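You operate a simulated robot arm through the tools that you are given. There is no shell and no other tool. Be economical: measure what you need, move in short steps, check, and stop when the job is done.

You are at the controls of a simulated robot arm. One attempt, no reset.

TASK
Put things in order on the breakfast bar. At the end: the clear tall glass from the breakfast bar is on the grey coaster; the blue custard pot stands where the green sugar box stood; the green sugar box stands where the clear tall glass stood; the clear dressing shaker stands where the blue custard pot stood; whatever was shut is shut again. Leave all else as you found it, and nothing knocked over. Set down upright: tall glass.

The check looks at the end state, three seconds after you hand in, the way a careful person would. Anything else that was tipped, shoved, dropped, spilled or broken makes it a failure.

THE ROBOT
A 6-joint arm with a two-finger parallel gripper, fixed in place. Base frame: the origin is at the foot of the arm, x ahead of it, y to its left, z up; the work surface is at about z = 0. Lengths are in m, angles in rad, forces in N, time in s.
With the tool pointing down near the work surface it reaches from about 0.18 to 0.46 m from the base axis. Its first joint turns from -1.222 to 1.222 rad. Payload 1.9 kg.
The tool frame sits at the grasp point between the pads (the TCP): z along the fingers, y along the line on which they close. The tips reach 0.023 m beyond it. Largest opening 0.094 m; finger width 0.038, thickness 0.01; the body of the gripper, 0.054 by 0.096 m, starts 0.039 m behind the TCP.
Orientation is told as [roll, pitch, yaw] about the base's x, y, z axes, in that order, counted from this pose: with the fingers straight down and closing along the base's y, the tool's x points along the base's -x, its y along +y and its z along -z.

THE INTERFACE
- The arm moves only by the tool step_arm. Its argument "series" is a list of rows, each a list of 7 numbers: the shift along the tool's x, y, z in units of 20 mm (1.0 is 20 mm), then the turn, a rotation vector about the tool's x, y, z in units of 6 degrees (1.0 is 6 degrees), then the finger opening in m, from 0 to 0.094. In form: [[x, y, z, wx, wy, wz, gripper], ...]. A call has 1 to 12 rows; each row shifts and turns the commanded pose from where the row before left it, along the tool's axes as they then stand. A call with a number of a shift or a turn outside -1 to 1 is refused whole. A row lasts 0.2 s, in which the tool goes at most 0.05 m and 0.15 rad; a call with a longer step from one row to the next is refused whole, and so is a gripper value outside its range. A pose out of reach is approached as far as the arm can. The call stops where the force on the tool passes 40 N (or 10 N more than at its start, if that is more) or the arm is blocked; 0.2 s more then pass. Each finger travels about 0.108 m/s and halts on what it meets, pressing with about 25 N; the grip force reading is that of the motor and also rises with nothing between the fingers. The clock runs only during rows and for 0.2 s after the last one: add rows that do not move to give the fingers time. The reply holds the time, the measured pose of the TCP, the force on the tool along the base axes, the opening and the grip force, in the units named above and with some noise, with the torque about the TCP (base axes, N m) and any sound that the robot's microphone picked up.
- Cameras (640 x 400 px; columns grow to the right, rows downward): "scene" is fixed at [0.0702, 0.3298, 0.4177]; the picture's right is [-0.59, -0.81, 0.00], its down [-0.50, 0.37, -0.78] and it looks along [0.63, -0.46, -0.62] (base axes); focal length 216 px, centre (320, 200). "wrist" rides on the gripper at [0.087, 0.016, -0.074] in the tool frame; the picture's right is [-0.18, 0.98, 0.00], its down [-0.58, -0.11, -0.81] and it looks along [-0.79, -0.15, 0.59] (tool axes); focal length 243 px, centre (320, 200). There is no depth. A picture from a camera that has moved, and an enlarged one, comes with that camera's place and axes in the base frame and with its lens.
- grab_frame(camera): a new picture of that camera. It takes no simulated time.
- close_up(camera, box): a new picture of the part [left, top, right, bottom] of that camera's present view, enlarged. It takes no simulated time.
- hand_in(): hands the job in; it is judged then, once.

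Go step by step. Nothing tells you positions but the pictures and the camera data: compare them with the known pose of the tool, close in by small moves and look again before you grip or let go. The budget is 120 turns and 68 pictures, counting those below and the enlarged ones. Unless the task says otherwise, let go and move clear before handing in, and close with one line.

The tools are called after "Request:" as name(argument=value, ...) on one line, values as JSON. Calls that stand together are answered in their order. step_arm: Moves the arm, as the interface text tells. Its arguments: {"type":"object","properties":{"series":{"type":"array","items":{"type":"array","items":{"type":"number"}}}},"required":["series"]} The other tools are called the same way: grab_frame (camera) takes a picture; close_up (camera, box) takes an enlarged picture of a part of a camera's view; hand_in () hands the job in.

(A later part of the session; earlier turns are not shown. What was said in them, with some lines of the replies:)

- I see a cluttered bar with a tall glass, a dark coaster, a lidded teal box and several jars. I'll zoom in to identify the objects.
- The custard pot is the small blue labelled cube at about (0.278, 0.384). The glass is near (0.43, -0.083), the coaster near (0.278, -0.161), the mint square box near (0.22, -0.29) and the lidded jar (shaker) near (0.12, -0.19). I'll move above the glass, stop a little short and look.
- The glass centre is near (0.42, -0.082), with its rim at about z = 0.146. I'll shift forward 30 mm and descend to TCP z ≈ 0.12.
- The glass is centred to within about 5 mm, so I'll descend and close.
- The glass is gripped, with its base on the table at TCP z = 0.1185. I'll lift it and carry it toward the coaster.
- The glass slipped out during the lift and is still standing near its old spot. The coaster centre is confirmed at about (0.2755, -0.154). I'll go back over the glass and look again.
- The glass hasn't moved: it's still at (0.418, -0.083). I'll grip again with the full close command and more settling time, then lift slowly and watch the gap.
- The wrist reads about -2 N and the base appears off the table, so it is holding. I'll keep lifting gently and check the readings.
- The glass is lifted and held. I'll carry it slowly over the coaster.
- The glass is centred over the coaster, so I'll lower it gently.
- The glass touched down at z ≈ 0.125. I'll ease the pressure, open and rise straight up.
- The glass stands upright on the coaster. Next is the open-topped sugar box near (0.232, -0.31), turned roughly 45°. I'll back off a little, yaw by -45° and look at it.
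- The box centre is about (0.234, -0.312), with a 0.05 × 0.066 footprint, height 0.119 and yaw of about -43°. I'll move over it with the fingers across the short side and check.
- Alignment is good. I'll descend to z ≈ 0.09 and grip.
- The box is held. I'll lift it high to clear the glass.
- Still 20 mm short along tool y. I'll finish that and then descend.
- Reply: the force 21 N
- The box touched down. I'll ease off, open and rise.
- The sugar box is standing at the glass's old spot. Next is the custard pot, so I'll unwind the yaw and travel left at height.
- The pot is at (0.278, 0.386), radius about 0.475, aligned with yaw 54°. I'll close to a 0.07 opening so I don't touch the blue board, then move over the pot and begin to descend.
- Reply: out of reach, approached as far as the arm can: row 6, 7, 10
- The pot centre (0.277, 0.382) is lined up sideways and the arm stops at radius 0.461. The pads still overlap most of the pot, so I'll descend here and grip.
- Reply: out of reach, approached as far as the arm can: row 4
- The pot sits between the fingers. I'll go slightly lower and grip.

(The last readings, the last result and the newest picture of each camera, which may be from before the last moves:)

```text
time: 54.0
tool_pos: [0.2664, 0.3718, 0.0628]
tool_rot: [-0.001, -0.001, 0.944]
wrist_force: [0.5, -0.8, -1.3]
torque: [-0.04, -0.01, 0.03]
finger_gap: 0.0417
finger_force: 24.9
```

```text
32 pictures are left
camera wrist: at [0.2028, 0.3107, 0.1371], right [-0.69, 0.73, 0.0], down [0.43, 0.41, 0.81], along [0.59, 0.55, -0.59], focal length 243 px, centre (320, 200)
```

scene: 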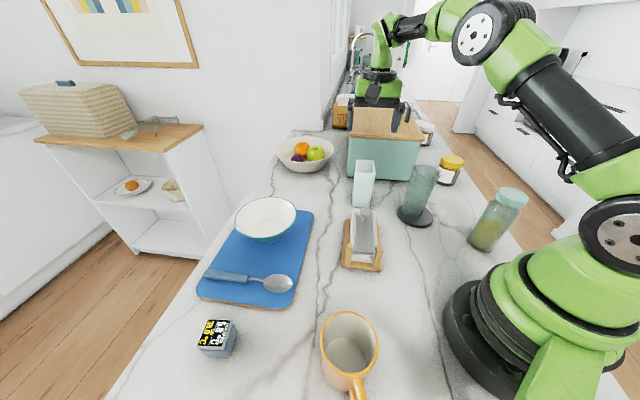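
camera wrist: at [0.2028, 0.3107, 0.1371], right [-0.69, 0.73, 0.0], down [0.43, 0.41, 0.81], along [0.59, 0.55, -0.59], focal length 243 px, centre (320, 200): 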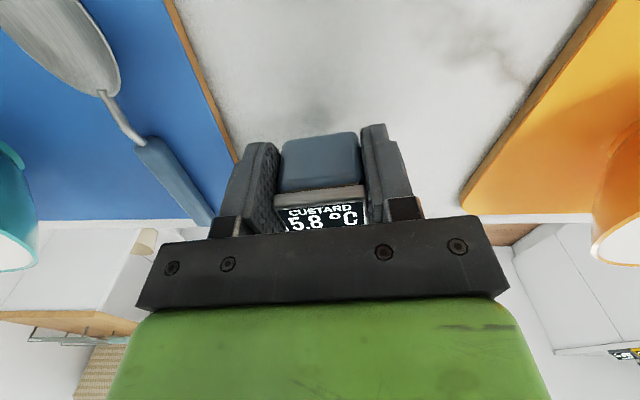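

The pot is held, with its centre about 16 mm outside the TCP. I'll lift, retract and travel right.

Request:
step_arm(series=[[0, 0, -0.6, 0, 0, 0, 0.0], [0, 0, -0.8, 0, 0, 0, 0.0], [0.5, 0, -0.8, 0, 0, 0, 0.0], [0.8, 0, -0.8, 0, 0, 0, 0.0], [0.8, 0, -0.8, 0, 0, 0, 0.0], [0.8, 0, -0.8, 0, 0, 0, 0.0], [0.8, 0, -0.8, 0, 0, 0, 0.0], [0.8, 0, -0.8, 0, 0, 0, 0.0], [0.8, 0, -0.8, 0, 0, 0, 0.0], [0.8, 0, -0.8, 0, 0, 0, 0.0], [0.6, 0, -0.6, 0, 0, 0, 0.0]])

Request:
step_arm(series=[[0, 0, 0, 0, 0, 1, 0.0], [0, 0, 0, 0, 0, 1, 0.0], [0, 0, 0, 0, 0, 1, 0.0], [0, 0, 0, 0, 0, 1, 0.0], [0, 0, 0, 0, 0, 1, 0.0], [0, 0, 0, 0, 0, 1, 0.0], [0, 0, 0, 0, 0, 1, 0.0], [0, 0, 0, 0, 0, 1, 0.0], [0, 0, 0, 0, 0, 1, 0.0]])

```text
time: 56.4
tool_pos: [0.1873, 0.2633, 0.2302]
tool_rot: [0.0, 0.0, 0.944]
wrist_force: [-0.4, 0.0, -0.7]
torque: [0.0, 0.02, -0.04]
finger_gap: 0.0416
finger_force: 24.4
```

```text
time: 58.4
tool_pos: [0.1875, 0.2635, 0.2296]
tool_rot: [-0.001, 0.001, -0.001]
wrist_force: [-0.2, -0.1, -1.3]
torque: [0.02, -0.01, -0.02]
finger_gap: 0.042
finger_force: 24.2
```

Request:
step_arm(series=[[-0.3, -0.8, 0, 0, 0, 0, 0.0], [-0.3, -1, 0, 0, 0, 0, 0.0], [-0.3, -1, 0, 0, 0, 0, 0.0], [-0.3, -1, 0, 0, 0, 0, 0.0], [-0.3, -1, 0, 0, 0, 0, 0.0], [-0.3, -1, 0, 0, 0, 0, 0.0], [-0.3, -1, 0, 0, 0, 0, 0.0], [-0.3, -1, 0, 0, 0, 0, 0.0], [-0.3, -1, 0, 0, 0, 0, 0.0], [-0.3, -1, 0, 0, 0, 0, 0.0], [0, -1, 0, 0, 0, 0, 0.0], [0, -1, 0, 0, 0, 0, 0.0]])

Request:
step_arm(series=[[0, -1, 0, 0, 0, 0, 0.0], [0, -1, 0, 0, 0, 0, 0.0], [0, -1, 0, 0, 0, 0, 0.0], [0, -1, 0, 0, 0, 0, 0.0], [0, -1, 0, 0, 0, 0, 0.0], [0, -1, 0, 0, 0, 0, 0.0], [0, -1, 0, 0, 0, 0, 0.0], [0, -1, 0, 0, 0, 0, 0.0], [0, -1, 0, 0, 0, 0, 0.0], [0, -1, 0, 0, 0, 0, 0.0], [0, -1, 0, 0, 0, 0, 0.0], [0, -1, 0, 0, 0, 0, 0.0]])

Request:
step_arm(series=[[0.3, -0.8, 0, 0, 0, 1, 0.0], [0, 0, 0, 0, 0, 1, 0.0], [0, 0, 0, 0, 0, 1, 0.0], [0, 0, 0, 0, 0, 1, 0.0], [0, 0, 0, 0, 0, 1, 0.0], [0, 0, 0, 0, 0, 1, 0.0], [0, 0, 0, 0, 0, 1, 0.0], [0, 0, 0, 0, 0, 0.5, 0.0], [0, 0, 0, 0, 0, 0, 0.0]])

Request:
grab_frame(camera="scene")

```text
time: 61.0
tool_pos: [0.2487, 0.0267, 0.2301]
tool_rot: [0.001, -0.001, 0.001]
wrist_force: [-0.2, 0.5, -1.9]
torque: [0.01, 0.05, 0.01]
finger_gap: 0.0417
finger_force: 25.0
```

```text
time: 63.6
tool_pos: [0.2482, -0.2113, 0.2291]
tool_rot: [0.0, -0.001, 0.001]
wrist_force: [-0.1, 1.1, -1.8]
torque: [0.0, 0.08, -0.04]
finger_gap: 0.0415
finger_force: 25.0
```

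```text
time: 65.6
tool_pos: [0.2432, -0.2284, 0.2293]
tool_rot: [0.0, 0.001, -0.787]
wrist_force: [-0.2, -0.9, -1.6]
torque: [0.02, 0.01, 0.0]
finger_gap: 0.0417
finger_force: 25.4
```

```text
31 pictures are left
```

scene: 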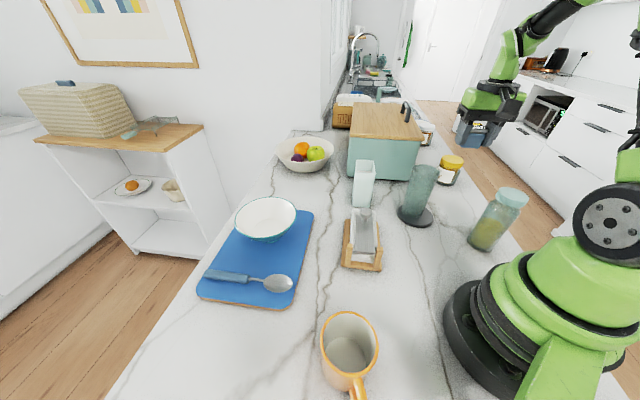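

I'll yaw further to about -75° so the wrist camera stays clear of the jar and glass, then move over the sugar box's old spot.

Request:
step_arm(series=[[0, 0, 0, 0, 0, 1, 0.0], [0, 0, 0, 0, 0, 1, 0.0], [0, 0, 0, 0, 0, 1, 0.0], [0, 0, 0, 0, 0, 1, 0.0], [0, 0, 0, 0, 0, 1, 0.0], [-0.76, -0.38, 0, 0, 0, 0, 0.0], [-0.77, -0.38, 0, 0, 0, 0, 0.0], [-0.77, -0.38, 0, 0, 0, 0, 0.0], [-0.76, -0.39, 0, 0, 0, 0, 0.0], [0, 0, 0, 0, 0, 0, 0.0]])

Request:
step_arm(series=[[0, 0, 0.8, 0, 0, 0, 0.0], [0, 0, 1, 0, 0, 0, 0.0], [0, 0, 1, 0, 0, 0, 0.0], [0, 0, 1, 0, 0, 0, 0.0], [0, 0, 1, 0, 0, 0, 0.0], [0, 0, 1, 0, 0, 0, 0.0]])

Request:
grab_frame(camera="scene")

Request:
grab_frame(camera="wrist")

```text
time: 67.8
tool_pos: [0.2284, -0.2944, 0.2295]
tool_rot: [0.001, 0.0, -1.308]
wrist_force: [0.2, 0.3, -1.2]
torque: [0.03, 0.03, -0.04]
finger_gap: 0.0418
finger_force: 25.5
```

```text
time: 69.2
tool_pos: [0.229, -0.2964, 0.1138]
tool_rot: [0.001, 0.0, -1.307]
wrist_force: [0.7, 0.4, -2.6]
torque: [0.0, -0.02, 0.0]
finger_gap: 0.0415
finger_force: 25.1
```

```text
30 pictures are left
```

scene: 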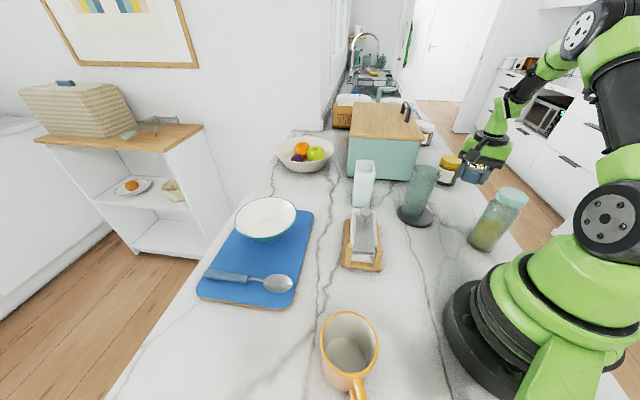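

```text
29 pictures are left
camera wrist: at [0.2221, -0.2083, 0.1895], right [1.0, 0.08, 0.0], down [0.05, -0.59, 0.81], along [0.06, -0.8, -0.59], focal length 243 px, centre (320, 200)
```

wrist: 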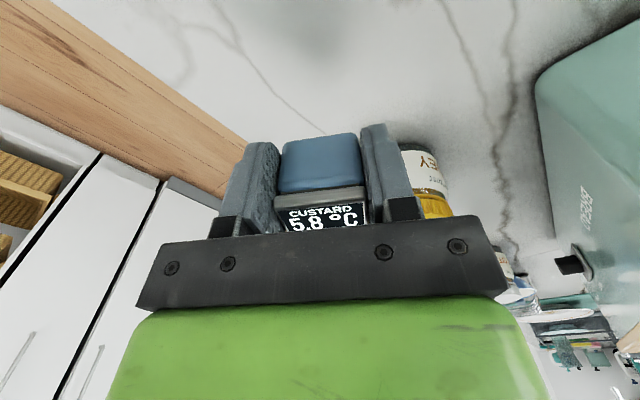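

Request:
step_arm(series=[[0, 0, 0.8, 0, 0, 0, 0.0], [0, 0, 0.8, 0, 0, 0, 0.0], [0, 0, 0.8, 0, 0, 0, 0.0], [0, 0, 0.8, 0, 0, 0, 0.0], [0, 0, 0.5, 0, 0, 0, 0.0], [0, 0, 0.2, 0, 0, 0, 0.0]])

Request:
close_up(camera="scene", box=[380, 120, 540, 260])

```text
time: 70.6
tool_pos: [0.2297, -0.2947, 0.0357]
tool_rot: [0.002, 0.0, -1.307]
wrist_force: [0.0, 0.2, -1.8]
torque: [0.0, 0.01, -0.02]
finger_gap: 0.042
finger_force: 25.1
```

```text
2.86 times, centred on (460, 190) of scene
camera zoom: at [0.0702, 0.3298, 0.4177], right [-0.59, -0.81, 0.0], down [-0.5, 0.37, -0.78], along [0.63, -0.46, -0.62], focal length 618 px, centre (-80, 229)
```

zoom: 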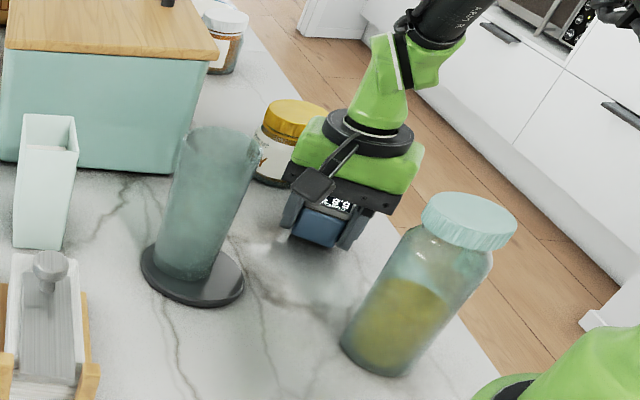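

Request:
step_arm(series=[[0, 0, 0.15, 0, 0, 0, 0.0], [0, 0, 0.1, 0, 0, 0, 0.0]])

Request:
step_arm(series=[[0, 0, 0.08, 0, 0, 0, 0.0]])

```text
time: 71.2
tool_pos: [0.2288, -0.2954, 0.0309]
tool_rot: [-0.001, 0.0, -1.307]
wrist_force: [1.6, -0.5, -2.1]
torque: [0.02, 0.0, -0.03]
finger_gap: 0.0413
finger_force: 25.0
```

```text
time: 71.6
tool_pos: [0.2293, -0.2968, 0.0298]
tool_rot: [0.001, -0.001, -1.308]
wrist_force: [-6.5, 4.4, 18.6]
torque: [-0.2, 0.12, -0.12]
finger_gap: 0.0417
finger_force: 24.6
```

Contact. I'll ease off, open to 0.07 and rise.

Request:
step_arm(series=[[0, 0, -0.05, 0, 0, 0, 0.0], [0, 0, 0, 0, 0, 0, 0.05], [0, 0, 0, 0, 0, 0, 0.07], [0, 0, 0, 0, 0, 0, 0.07], [0, 0, -0.5, 0, 0, 0, 0.07], [0, 0, -1, 0, 0, 0, 0.07], [0, 0, -1, 0, 0, 0, 0.07], [0, 0, -1, 0, 0, 0, 0.07], [0, 0, -1, 0, 0, 0, 0.07], [0, 0, -1, 0, 0, 0, 0.07], [0, 0, -1, 0, 0, 0, 0.07], [0, 0, -1, 0, 0, 0, 0.07]])

Request:
step_arm(series=[[0, 0, -1, 0, 0, 0, 0.09], [0, 0, -1, 0, 0, 0, 0.094], [0, 0, -0.8, 0, 0, 0, 0.094]])

Request:
close_up(camera="scene", box=[380, 120, 540, 260])

Request:
grab_frame(camera="wrist")

```text
time: 74.2
tool_pos: [0.2272, -0.2951, 0.1808]
tool_rot: [-0.001, 0.001, -1.309]
wrist_force: [0.8, -0.4, 0.0]
torque: [0.02, 0.01, -0.01]
finger_gap: 0.0698
finger_force: 0.1
```

```text
time: 75.0
tool_pos: [0.2287, -0.2957, 0.2376]
tool_rot: [-0.001, 0.001, -1.308]
wrist_force: [-1.2, 0.3, 0.2]
torque: [-0.03, 0.03, 0.0]
finger_gap: 0.0937
finger_force: 0.1
```

```text
2.86 times, centred on (460, 190) of scene
camera zoom: at [0.0702, 0.3298, 0.4177], right [-0.59, -0.81, 0.0], down [-0.5, 0.37, -0.78], along [0.63, -0.46, -0.62], focal length 618 px, centre (-80, 229)
```

zoom: 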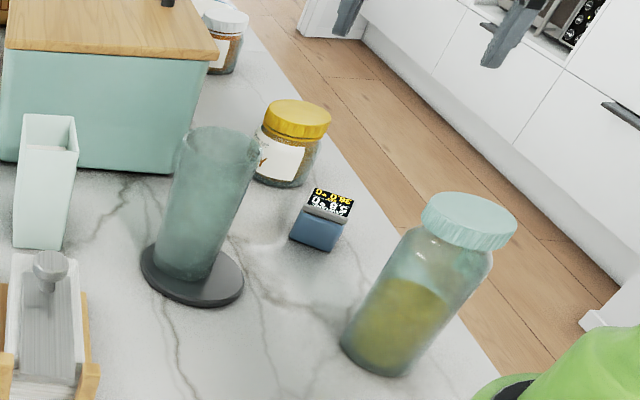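

```text
26 pictures are left
camera wrist: at [0.2219, -0.208, 0.3119], right [1.0, 0.08, 0.0], down [0.05, -0.59, 0.81], along [0.06, -0.8, -0.59], focal length 243 px, centre (320, 200)
```

wrist: 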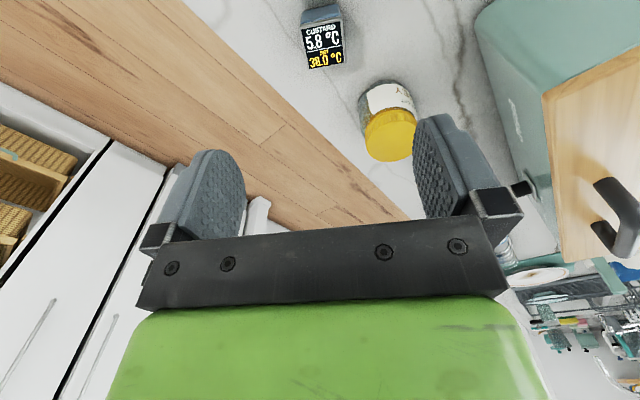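

The pot is placed at (0.232, -0.312). Now for the shaker jar near (0.121, -0.20): I'll yaw to -59°, move above it and look.

Request:
step_arm(series=[[0, 0, 0, 0, 0, -1, 0.094], [0, 0, 0, 0, 0, -1, 0.094], [0, 0, 0, 0, 0, -0.7, 0.094], [1, -0.3, 0, 0, 0, 0, 0.094], [1, -0.3, 0, 0, 0, 0, 0.094], [1, -0.3, 0, 0, 0, 0, 0.094], [1, -0.3, 0, 0, 0, 0, 0.094], [1, -0.3, 0, 0, 0, 0, 0.094], [1, -0.3, 0, 0, 0, 0, 0.094], [0.88, -0.33, 0, 0, 0, 0, 0.094], [0, 0, 0, 0, 0, 0, 0.094]])

Request:
grab_frame(camera="wrist")

Request:
grab_frame(camera="scene")

```text
time: 77.4
tool_pos: [0.1209, -0.1985, 0.2357]
tool_rot: [0.0, 0.001, -1.023]
wrist_force: [0.3, 0.0, -0.2]
torque: [0.01, -0.01, -0.03]
finger_gap: 0.0939
finger_force: 0.1
```

```text
25 pictures are left
camera wrist: at [0.0902, -0.1181, 0.3117], right [0.94, 0.35, 0.0], down [0.21, -0.55, 0.81], along [0.29, -0.75, -0.59], focal length 243 px, centre (320, 200)
```

wrist: 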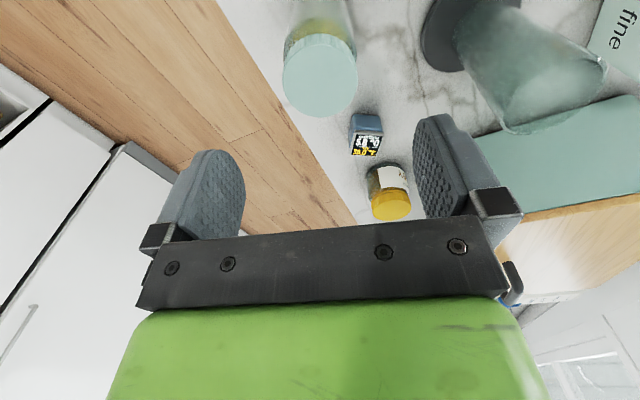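

```text
24 pictures are left
```

scene: 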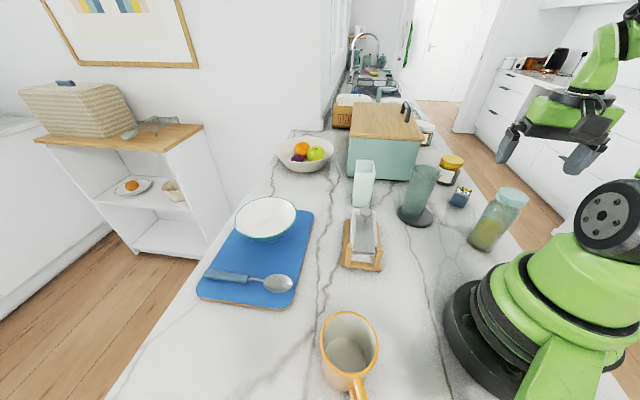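

The lid is centred under the TCP. The destination lies 13 mm past vertical reach, so I'll tilt the tool 12° outward about its closing axis, keep that tilt for both grip and release, and descend.

Request:
step_arm(series=[[0, 0, 0, 0, -1, 0, 0.094], [0, 0, 0, 0, -1, 0, 0.094], [0.166, 0, 0.782, 0, 0, 0, 0.094], [0.166, 0, 0.782, 0, 0, 0, 0.094], [0.166, 0, 0.782, 0, 0, 0, 0.094]])

Request:
grab_frame(camera="wrist")

Request:
close_up(camera="scene", box=[440, 90, 640, 260])

```text
time: 78.6
tool_pos: [0.1203, -0.2005, 0.1892]
tool_rot: [0.002, -0.209, -1.025]
wrist_force: [-0.2, 0.1, -0.6]
torque: [-0.06, -0.01, -0.01]
finger_gap: 0.0941
finger_force: 0.1
```

```text
23 pictures are left
camera wrist: at [0.0836, -0.1068, 0.2436], right [0.93, 0.36, 0.04], down [0.11, -0.4, 0.91], along [0.34, -0.84, -0.41], focal length 243 px, centre (320, 200)
```

wrist: 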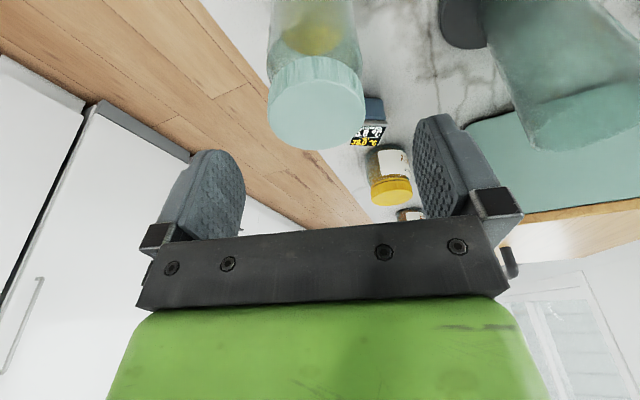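

```text
2.35 times, centred on (540, 175) of scene
camera zoom: at [0.0702, 0.3298, 0.4177], right [-0.59, -0.81, 0.0], down [-0.5, 0.37, -0.78], along [0.63, -0.46, -0.62], focal length 509 px, centre (-198, 259)
```

zoom: 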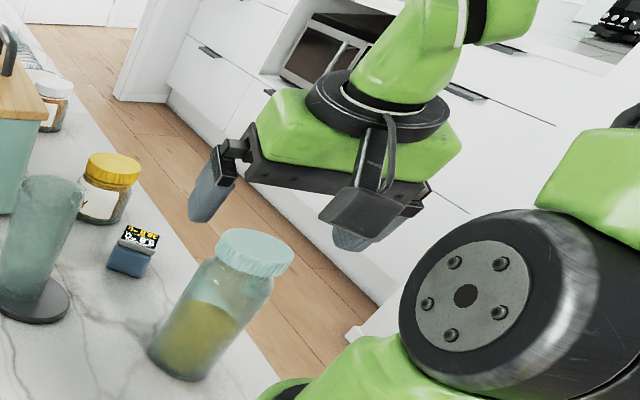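

The lid is at (0.1216, -0.2004), matching the TCP. I'll finish the descent and grip.

Request:
step_arm(series=[[0.166, 0, 0.782, 0, 0, 0, 0.094], [0.166, 0, 0.782, 0, 0, 0, 0.094], [0.166, 0, 0.782, 0, 0, 0, 0.094], [0.15, 0, 0.7, 0, 0, 0, 0.094], [0, 0, 0, 0, 0, 0, 0.08], [0, 0, 0, 0, 0, 0, 0.065], [0, 0, 0, 0, 0, 0, 0.0], [0, 0, 0, 0, 0, 0, 0.0], [0, 0, 0, 0, 0, 0, 0.0]])

Request:
close_up(camera="scene", box=[440, 90, 640, 260])

Request:
grab_frame(camera="wrist")

```text
time: 80.6
tool_pos: [0.122, -0.1998, 0.1263]
tool_rot: [0.002, -0.21, -1.024]
wrist_force: [-0.3, -0.4, 0.2]
torque: [-0.03, 0.01, 0.0]
finger_gap: 0.0557
finger_force: 24.7
```

```text
2.35 times, centred on (540, 175) of scene
camera zoom: at [0.0702, 0.3298, 0.4177], right [-0.59, -0.81, 0.0], down [-0.5, 0.37, -0.78], along [0.63, -0.46, -0.62], focal length 509 px, centre (-198, 259)
```

zoom: 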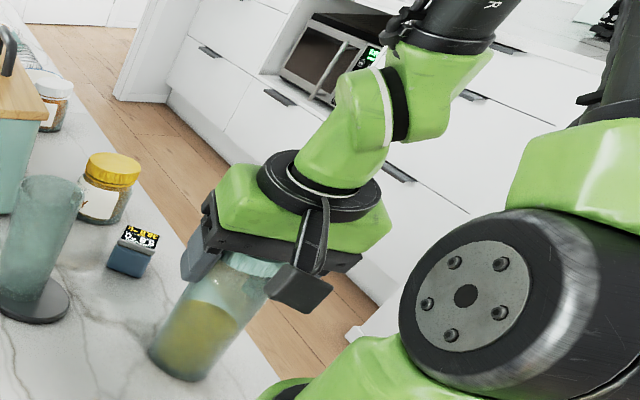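

```text
20 pictures are left
camera wrist: at [0.0837, -0.1062, 0.1819], right [0.93, 0.36, 0.04], down [0.11, -0.4, 0.91], along [0.34, -0.84, -0.41], focal length 243 px, centre (320, 200)
```

wrist: 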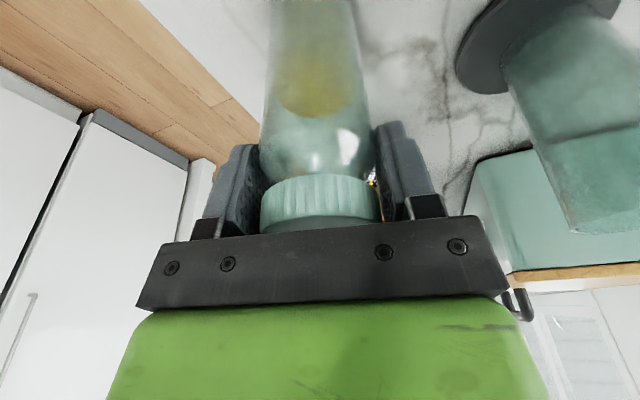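

Gripped with a 0.0557 gap around lid and shoulder. I'll lift vertically and slowly.

Request:
step_arm(series=[[-0.04, 0, -0.196, 0, 0, 0, 0.0], [-0.04, 0, -0.196, 0, 0, 0, 0.0], [-0.06, 0, -0.293, 0, 0, 0, 0.0], [-0.06, 0, -0.293, 0, 0, 0, 0.0]])

Request:
close_up(camera="scene", box=[440, 90, 640, 260])

```text
time: 81.6
tool_pos: [0.1211, -0.1997, 0.1469]
tool_rot: [0.0, -0.211, -1.025]
wrist_force: [0.0, -0.5, -3.2]
torque: [-0.01, -0.01, -0.02]
finger_gap: 0.0552
finger_force: 24.7
```

```text
2.35 times, centred on (540, 175) of scene
camera zoom: at [0.0702, 0.3298, 0.4177], right [-0.59, -0.81, 0.0], down [-0.5, 0.37, -0.78], along [0.63, -0.46, -0.62], focal length 509 px, centre (-198, 259)
```

zoom: 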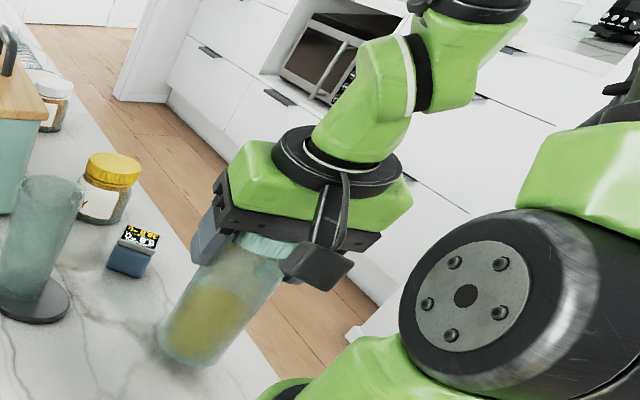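

The shaker is held, with about 3 N of weight. I'll raise it well above everything before sweeping left.

Request:
step_arm(series=[[-0.1, 0, -0.489, 0, 0, 0, 0.0], [-0.166, 0, -0.782, 0, 0, 0, 0.0], [-0.166, 0, -0.782, 0, 0, 0, 0.0], [-0.166, 0, -0.782, 0, 0, 0, 0.0], [-0.166, 0, -0.782, 0, 0, 0, 0.0], [-0.166, 0, -0.782, 0, 0, 0, 0.0], [-0.166, 0, -0.782, 0, 0, 0, 0.0], [-0.166, 0, -0.782, 0, 0, 0, 0.0], [-0.166, 0, -0.782, 0, 0, 0, 0.0], [-0.1, 0, -0.489, 0, 0, 0, 0.0]])

Request:
grab_frame(camera="scene")

```text
time: 83.8
tool_pos: [0.1208, -0.2001, 0.2955]
tool_rot: [0.0, -0.209, -1.024]
wrist_force: [0.1, -0.1, -2.6]
torque: [0.01, 0.02, 0.02]
finger_gap: 0.0557
finger_force: 25.2
```

```text
18 pictures are left
```

scene: 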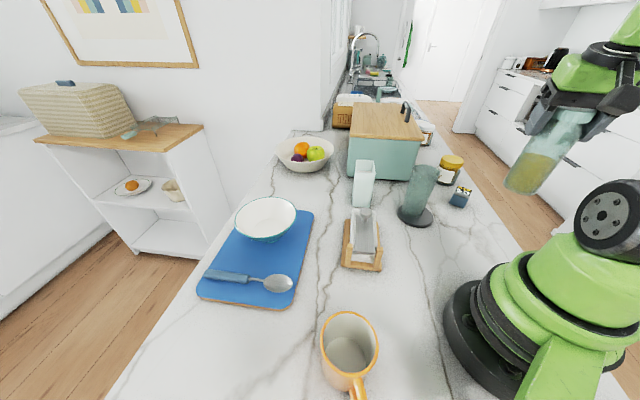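

Request:
step_arm(series=[[0.035, 0.92, -0.007, -0.156, 0, -0.7335, 0.0], [0.035, 0.92, -0.007, -0.156, 0, -0.7335, 0.0], [0.035, 0.92, -0.007, -0.156, 0, -0.7335, 0.0], [0.035, 0.92, -0.007, -0.156, 0, -0.7335, 0.0], [0.035, 0.92, -0.007, -0.156, 0, -0.7335, 0.0], [0.035, 0.92, -0.007, -0.156, 0, -0.7335, 0.0], [0.035, 0.92, -0.007, -0.156, 0, -0.7335, 0.0], [0.035, 0.92, -0.007, -0.156, 0, -0.7335, 0.0], [0.035, 0.92, -0.007, -0.156, 0, -0.7335, 0.0], [0.035, 0.92, -0.007, -0.156, 0, -0.7335, 0.0], [0.035, 0.92, -0.007, -0.156, 0, -0.7335, 0.0], [0.035, 0.92, -0.007, -0.156, 0, -0.7335, 0.0]])

```text
time: 86.4
tool_pos: [0.2331, -0.018, 0.2944]
tool_rot: [0.001, -0.211, -0.081]
wrist_force: [-0.4, 0.0, -3.6]
torque: [0.0, -0.02, 0.01]
finger_gap: 0.0556
finger_force: 24.7
```

Works as planned: radius and tilt are unchanged. I'll continue the sweep to about 54°.

Request:
step_arm(series=[[0.035, 0.92, -0.007, -0.156, 0, -0.7335, 0.0], [0.035, 0.92, -0.007, -0.156, 0, -0.7335, 0.0], [0.035, 0.92, -0.007, -0.156, 0, -0.7335, 0.0], [0.035, 0.92, -0.007, -0.156, 0, -0.7335, 0.0], [0.035, 0.92, -0.007, -0.156, 0, -0.7335, 0.0], [0.035, 0.92, -0.007, -0.156, 0, -0.7335, 0.0], [0.035, 0.92, -0.007, -0.156, 0, -0.7335, 0.0], [0.035, 0.92, -0.007, -0.156, 0, -0.7335, 0.0], [0.035, 0.92, -0.007, -0.156, 0, -0.7335, 0.0], [0.035, 0.92, -0.007, -0.156, 0, -0.7335, 0.0], [0.035, 0.92, -0.007, -0.156, 0, -0.7335, 0.0], [0.035, 0.92, -0.007, -0.156, 0, -0.7335, 0.0]])

Request:
step_arm(series=[[0.035, 0.92, -0.007, -0.156, 0, -0.7335, 0.0], [0, 0, 0, 0, 0, 0, 0.0]])

Request:
grab_frame(camera="scene")

```text
time: 89.0
tool_pos: [0.1511, 0.1774, 0.2928]
tool_rot: [0.001, -0.212, 0.86]
wrist_force: [-0.4, 0.3, -3.4]
torque: [-0.03, 0.0, 0.02]
finger_gap: 0.0554
finger_force: 24.8
```

```text
time: 89.6
tool_pos: [0.1379, 0.1899, 0.2936]
tool_rot: [0.0, -0.211, 0.939]
wrist_force: [-0.1, 0.8, -2.4]
torque: [-0.01, -0.04, 0.0]
finger_gap: 0.0554
finger_force: 25.0
```

```text
17 pictures are left
```

scene: 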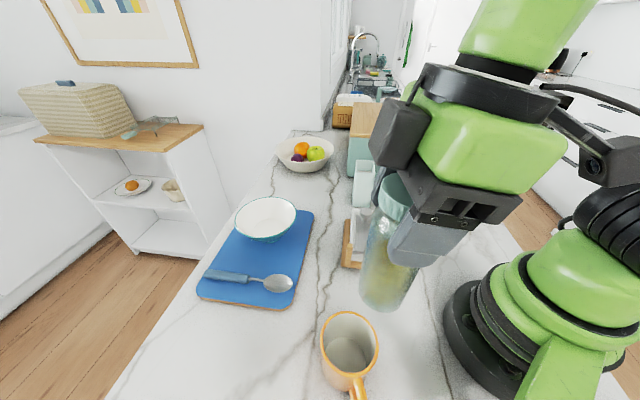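

Now I'll extend outward, passing high over the mug.

Request:
step_arm(series=[[-0.5, 0, 0.106, 0, 0, 0, 0.0], [-0.831, 0, 0.177, 0, 0, 0, 0.0], [-0.831, 0, 0.177, 0, 0, 0, 0.0], [-0.831, 0, 0.177, 0, 0, 0, 0.0], [-0.831, 0, 0.177, 0, 0, 0, 0.0], [-0.831, 0, 0.177, 0, 0, 0, 0.0], [-0.831, 0, 0.177, 0, 0, 0, 0.0], [-0.831, 0, 0.177, 0, 0, 0, 0.0], [-0.831, 0, 0.177, 0, 0, 0, 0.0], [-0.831, 0.13, 0.177, 0, 0, 0, 0.0], [0, 0, 0, 0, 0, 0, 0.0]])

Request:
grab_frame(camera="scene")

```text
time: 92.0
tool_pos: [0.2319, 0.3234, 0.295]
tool_rot: [0.001, -0.212, 0.94]
wrist_force: [-0.2, -0.2, -2.5]
torque: [0.01, -0.02, -0.04]
finger_gap: 0.0554
finger_force: 25.2
```

```text
16 pictures are left
```

scene: 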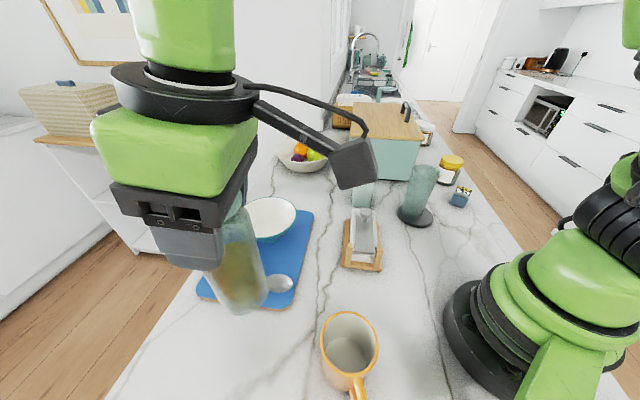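

Request:
step_arm(series=[[-0.201, 0, 0.86, 0, 0, 0, 0.0], [-0.201, 0, 0.86, 0, 0, 0, 0.0], [-0.201, 0, 0.86, 0, 0, 0, 0.0], [-0.201, 0, 0.86, 0, 0, 0, 0.0], [-0.201, 0, 0.86, 0, 0, 0, 0.0], [-0.201, 0, 0.86, 0, 0, 0, 0.0], [-0.201, 0, 0.86, 0, 0, 0, 0.0], [-0.201, 0, 0.86, 0, 0, 0, 0.0], [0, 0, 0, 0, 0, 0, 0.0]])

Request:
grab_frame(camera="scene")

Request:
grab_frame(camera="wrist")

```text
time: 94.0
tool_pos: [0.2671, 0.3729, 0.1669]
tool_rot: [0.0, -0.211, 0.938]
wrist_force: [-0.5, -0.4, -2.7]
torque: [0.01, 0.0, -0.02]
finger_gap: 0.0553
finger_force: 25.4
```

```text
15 pictures are left
```

scene: 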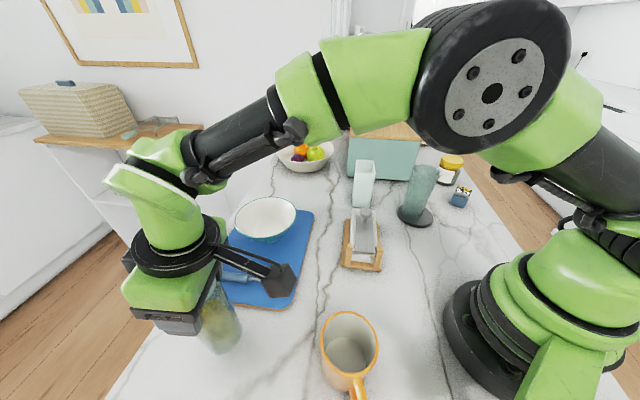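

```text
14 pictures are left
camera wrist: at [0.1953, 0.3, 0.221], right [-0.69, 0.73, 0.04], down [0.32, 0.26, 0.91], along [0.65, 0.64, -0.41], focal length 243 px, centre (320, 200)
```

wrist: 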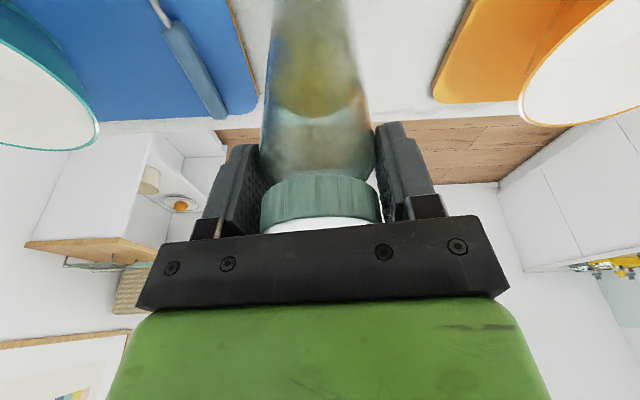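

Request:
step_arm(series=[[-0.082, 0, 0.477, 0, 0, 0, 0.0], [-0.082, 0, 0.477, 0, 0, 0, 0.0], [-0.082, 0, 0.477, 0, 0, 0, 0.0], [-0.082, 0, 0.477, 0, 0, 0, 0.0], [0, 0, 0, 0, 0, 0, 0.0]])

Request:
close_up(camera="scene", box=[120, 200, 320, 400])

```text
time: 95.2
tool_pos: [0.2764, 0.3835, 0.1308]
tool_rot: [0.0, -0.213, 0.937]
wrist_force: [0.1, -0.6, -3.0]
torque: [0.03, -0.01, 0.05]
finger_gap: 0.0553
finger_force: 25.0
```

```text
2.00 times, centred on (220, 300) of scene
camera zoom: at [0.0702, 0.3298, 0.4177], right [-0.59, -0.81, 0.0], down [-0.5, 0.37, -0.78], along [0.63, -0.46, -0.62], focal length 433 px, centre (520, 0)
```

zoom: 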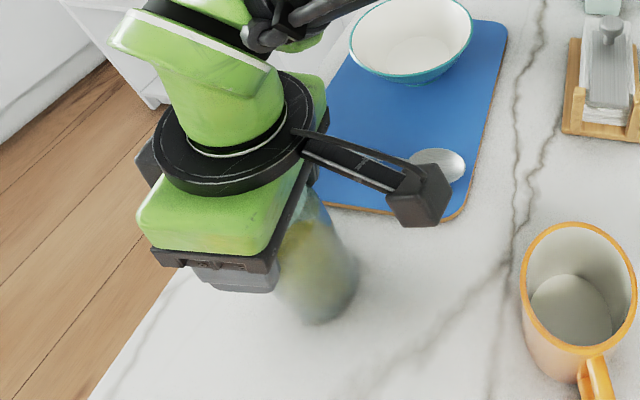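

The TCP is right over the target with the base about 5 mm up. I'll lower it gently until contact.

Request:
step_arm(series=[[0.02, 0, 0.098, 0, 0, 0, 0.0], [0.02, 0, 0.098, 0, 0, 0, 0.0]])

Request:
step_arm(series=[[0.02, 0, 0.098, 0, 0, 0, 0.0]])

```text
time: 95.8
tool_pos: [0.2772, 0.3832, 0.128]
tool_rot: [0.0, -0.211, 0.937]
wrist_force: [-2.5, -2.9, 5.3]
torque: [-0.61, 0.32, -0.04]
finger_gap: 0.0558
finger_force: 24.6
```

```text
time: 96.2
tool_pos: [0.2776, 0.3848, 0.1248]
tool_rot: [-0.001, -0.218, 0.94]
wrist_force: [-1.8, -3.4, 19.3]
torque: [0.01, 0.05, -0.05]
finger_gap: 0.0554
finger_force: 24.7
```

The base is flush on the counter. I'll ease off, open and rise straight up.

Request:
step_arm(series=[[-0.01, 0, -0.05, 0, 0, 0, 0.0], [0, 0, 0, 0, 0, 0, 0.065], [0, 0, 0, 0, 0, 0, 0.09], [0, 0, 0, 0, 0, 0, 0.09], [-0.08, 0, -0.4, 0, 0, 0, 0.09], [-0.166, 0, -0.782, 0, 0, 0, 0.09], [-0.166, 0, -0.782, 0, 0, 0, 0.09], [-0.166, 0, -0.782, 0, 0, 0, 0.09], [-0.166, 0, -0.782, 0, 0, 0, 0.09]])

Request:
grab_frame(camera="scene")

Request:
grab_frame(camera="wrist")

```text
time: 98.2
tool_pos: [0.2762, 0.3837, 0.1979]
tool_rot: [0.0, -0.213, 0.94]
wrist_force: [0.4, 0.2, -0.7]
torque: [0.0, -0.02, 0.0]
finger_gap: 0.0899
finger_force: 0.0
```

```text
12 pictures are left
```

scene: 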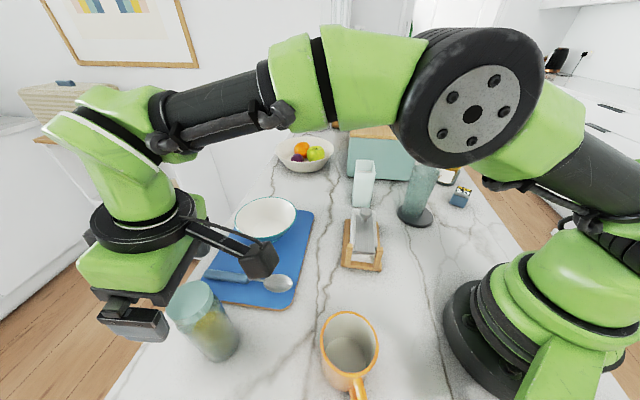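

```text
11 pictures are left
camera wrist: at [0.2042, 0.3108, 0.2525], right [-0.69, 0.73, 0.04], down [0.32, 0.26, 0.91], along [0.65, 0.64, -0.41], focal length 243 px, centre (320, 200)
```

wrist: 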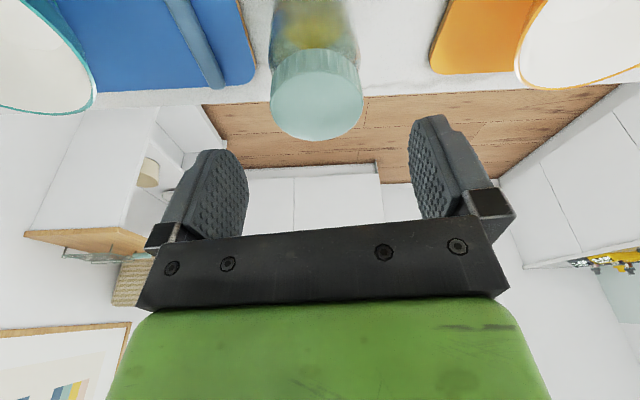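

The shaker stands upright at the pot's old spot. I'll back away upward and inward, then do a final check.

Request:
step_arm(series=[[-0.166, 0, -0.782, 0, 0, 0, 0.09], [-0.166, 0, -0.782, 0, 0, 0, 0.09], [-0.166, 0, -0.782, 0, 0, 0, 0.09], [0.831, 0, -0.177, 0, 0, 0, 0.09], [0.831, 0, -0.177, 0, 0, 0, 0.09], [0.831, 0, -0.177, 0, 0, 0, 0.09], [0.831, 0, -0.177, 0, 0, 0, 0.09], [0.831, 0, -0.177, 0, 0, 0, 0.09], [0.831, 0, -0.177, 0, 0, 0, 0.09], [0.831, 0, -0.177, 0, 1, 0, 0.09], [0, 0, 0, 0, 1, 0, 0.09]])

Request:
step_arm(series=[[0, -1, 0, 0, 0, 0, 0.09], [0, -1, 0, 0, 0, 0, 0.09], [0, -1, 0, 0, 0, 0, 0.09], [0, -1, 0, 0, 0, 0, 0.09], [0, -1, 0, 0, 0, 0, 0.09], [0, -1, 0, 0, 0, 0, 0.09]])

Request:
grab_frame(camera="scene")

```text
time: 100.6
tool_pos: [0.206, 0.2878, 0.2453]
tool_rot: [0.0, -0.001, 0.94]
wrist_force: [-0.5, -0.1, 0.4]
torque: [0.0, 0.01, 0.02]
finger_gap: 0.0901
finger_force: 0.1
```

```text
time: 102.0
tool_pos: [0.3029, 0.2166, 0.2462]
tool_rot: [0.004, -0.002, 0.937]
wrist_force: [-0.2, 0.4, -0.9]
torque: [-0.01, 0.03, 0.0]
finger_gap: 0.09
finger_force: 0.0
```

```text
10 pictures are left
```

scene: 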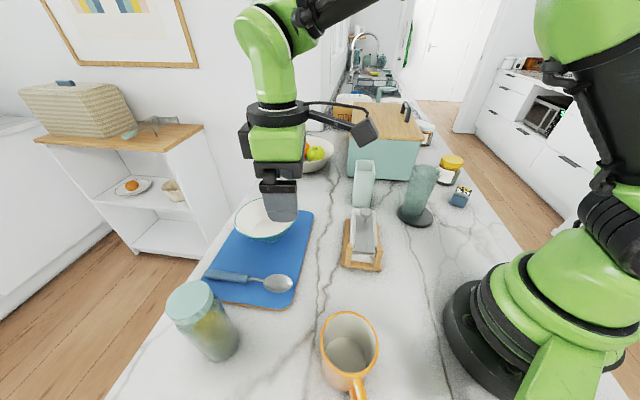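

Everything is in its place and upright, the gripper is empty and clear, and the bin lid was never opened. I'm handing in.

Request:
hand_in()

```text
The job is handed in.
```

The job is handed in: the tall glass is upright on the grey coaster, and the sugar box, custard pot and dressing shaker each stand in their new places. The glass slipped out of my first grip but stayed standing. Nothing was knocked over, and I didn't open anything that was shut.
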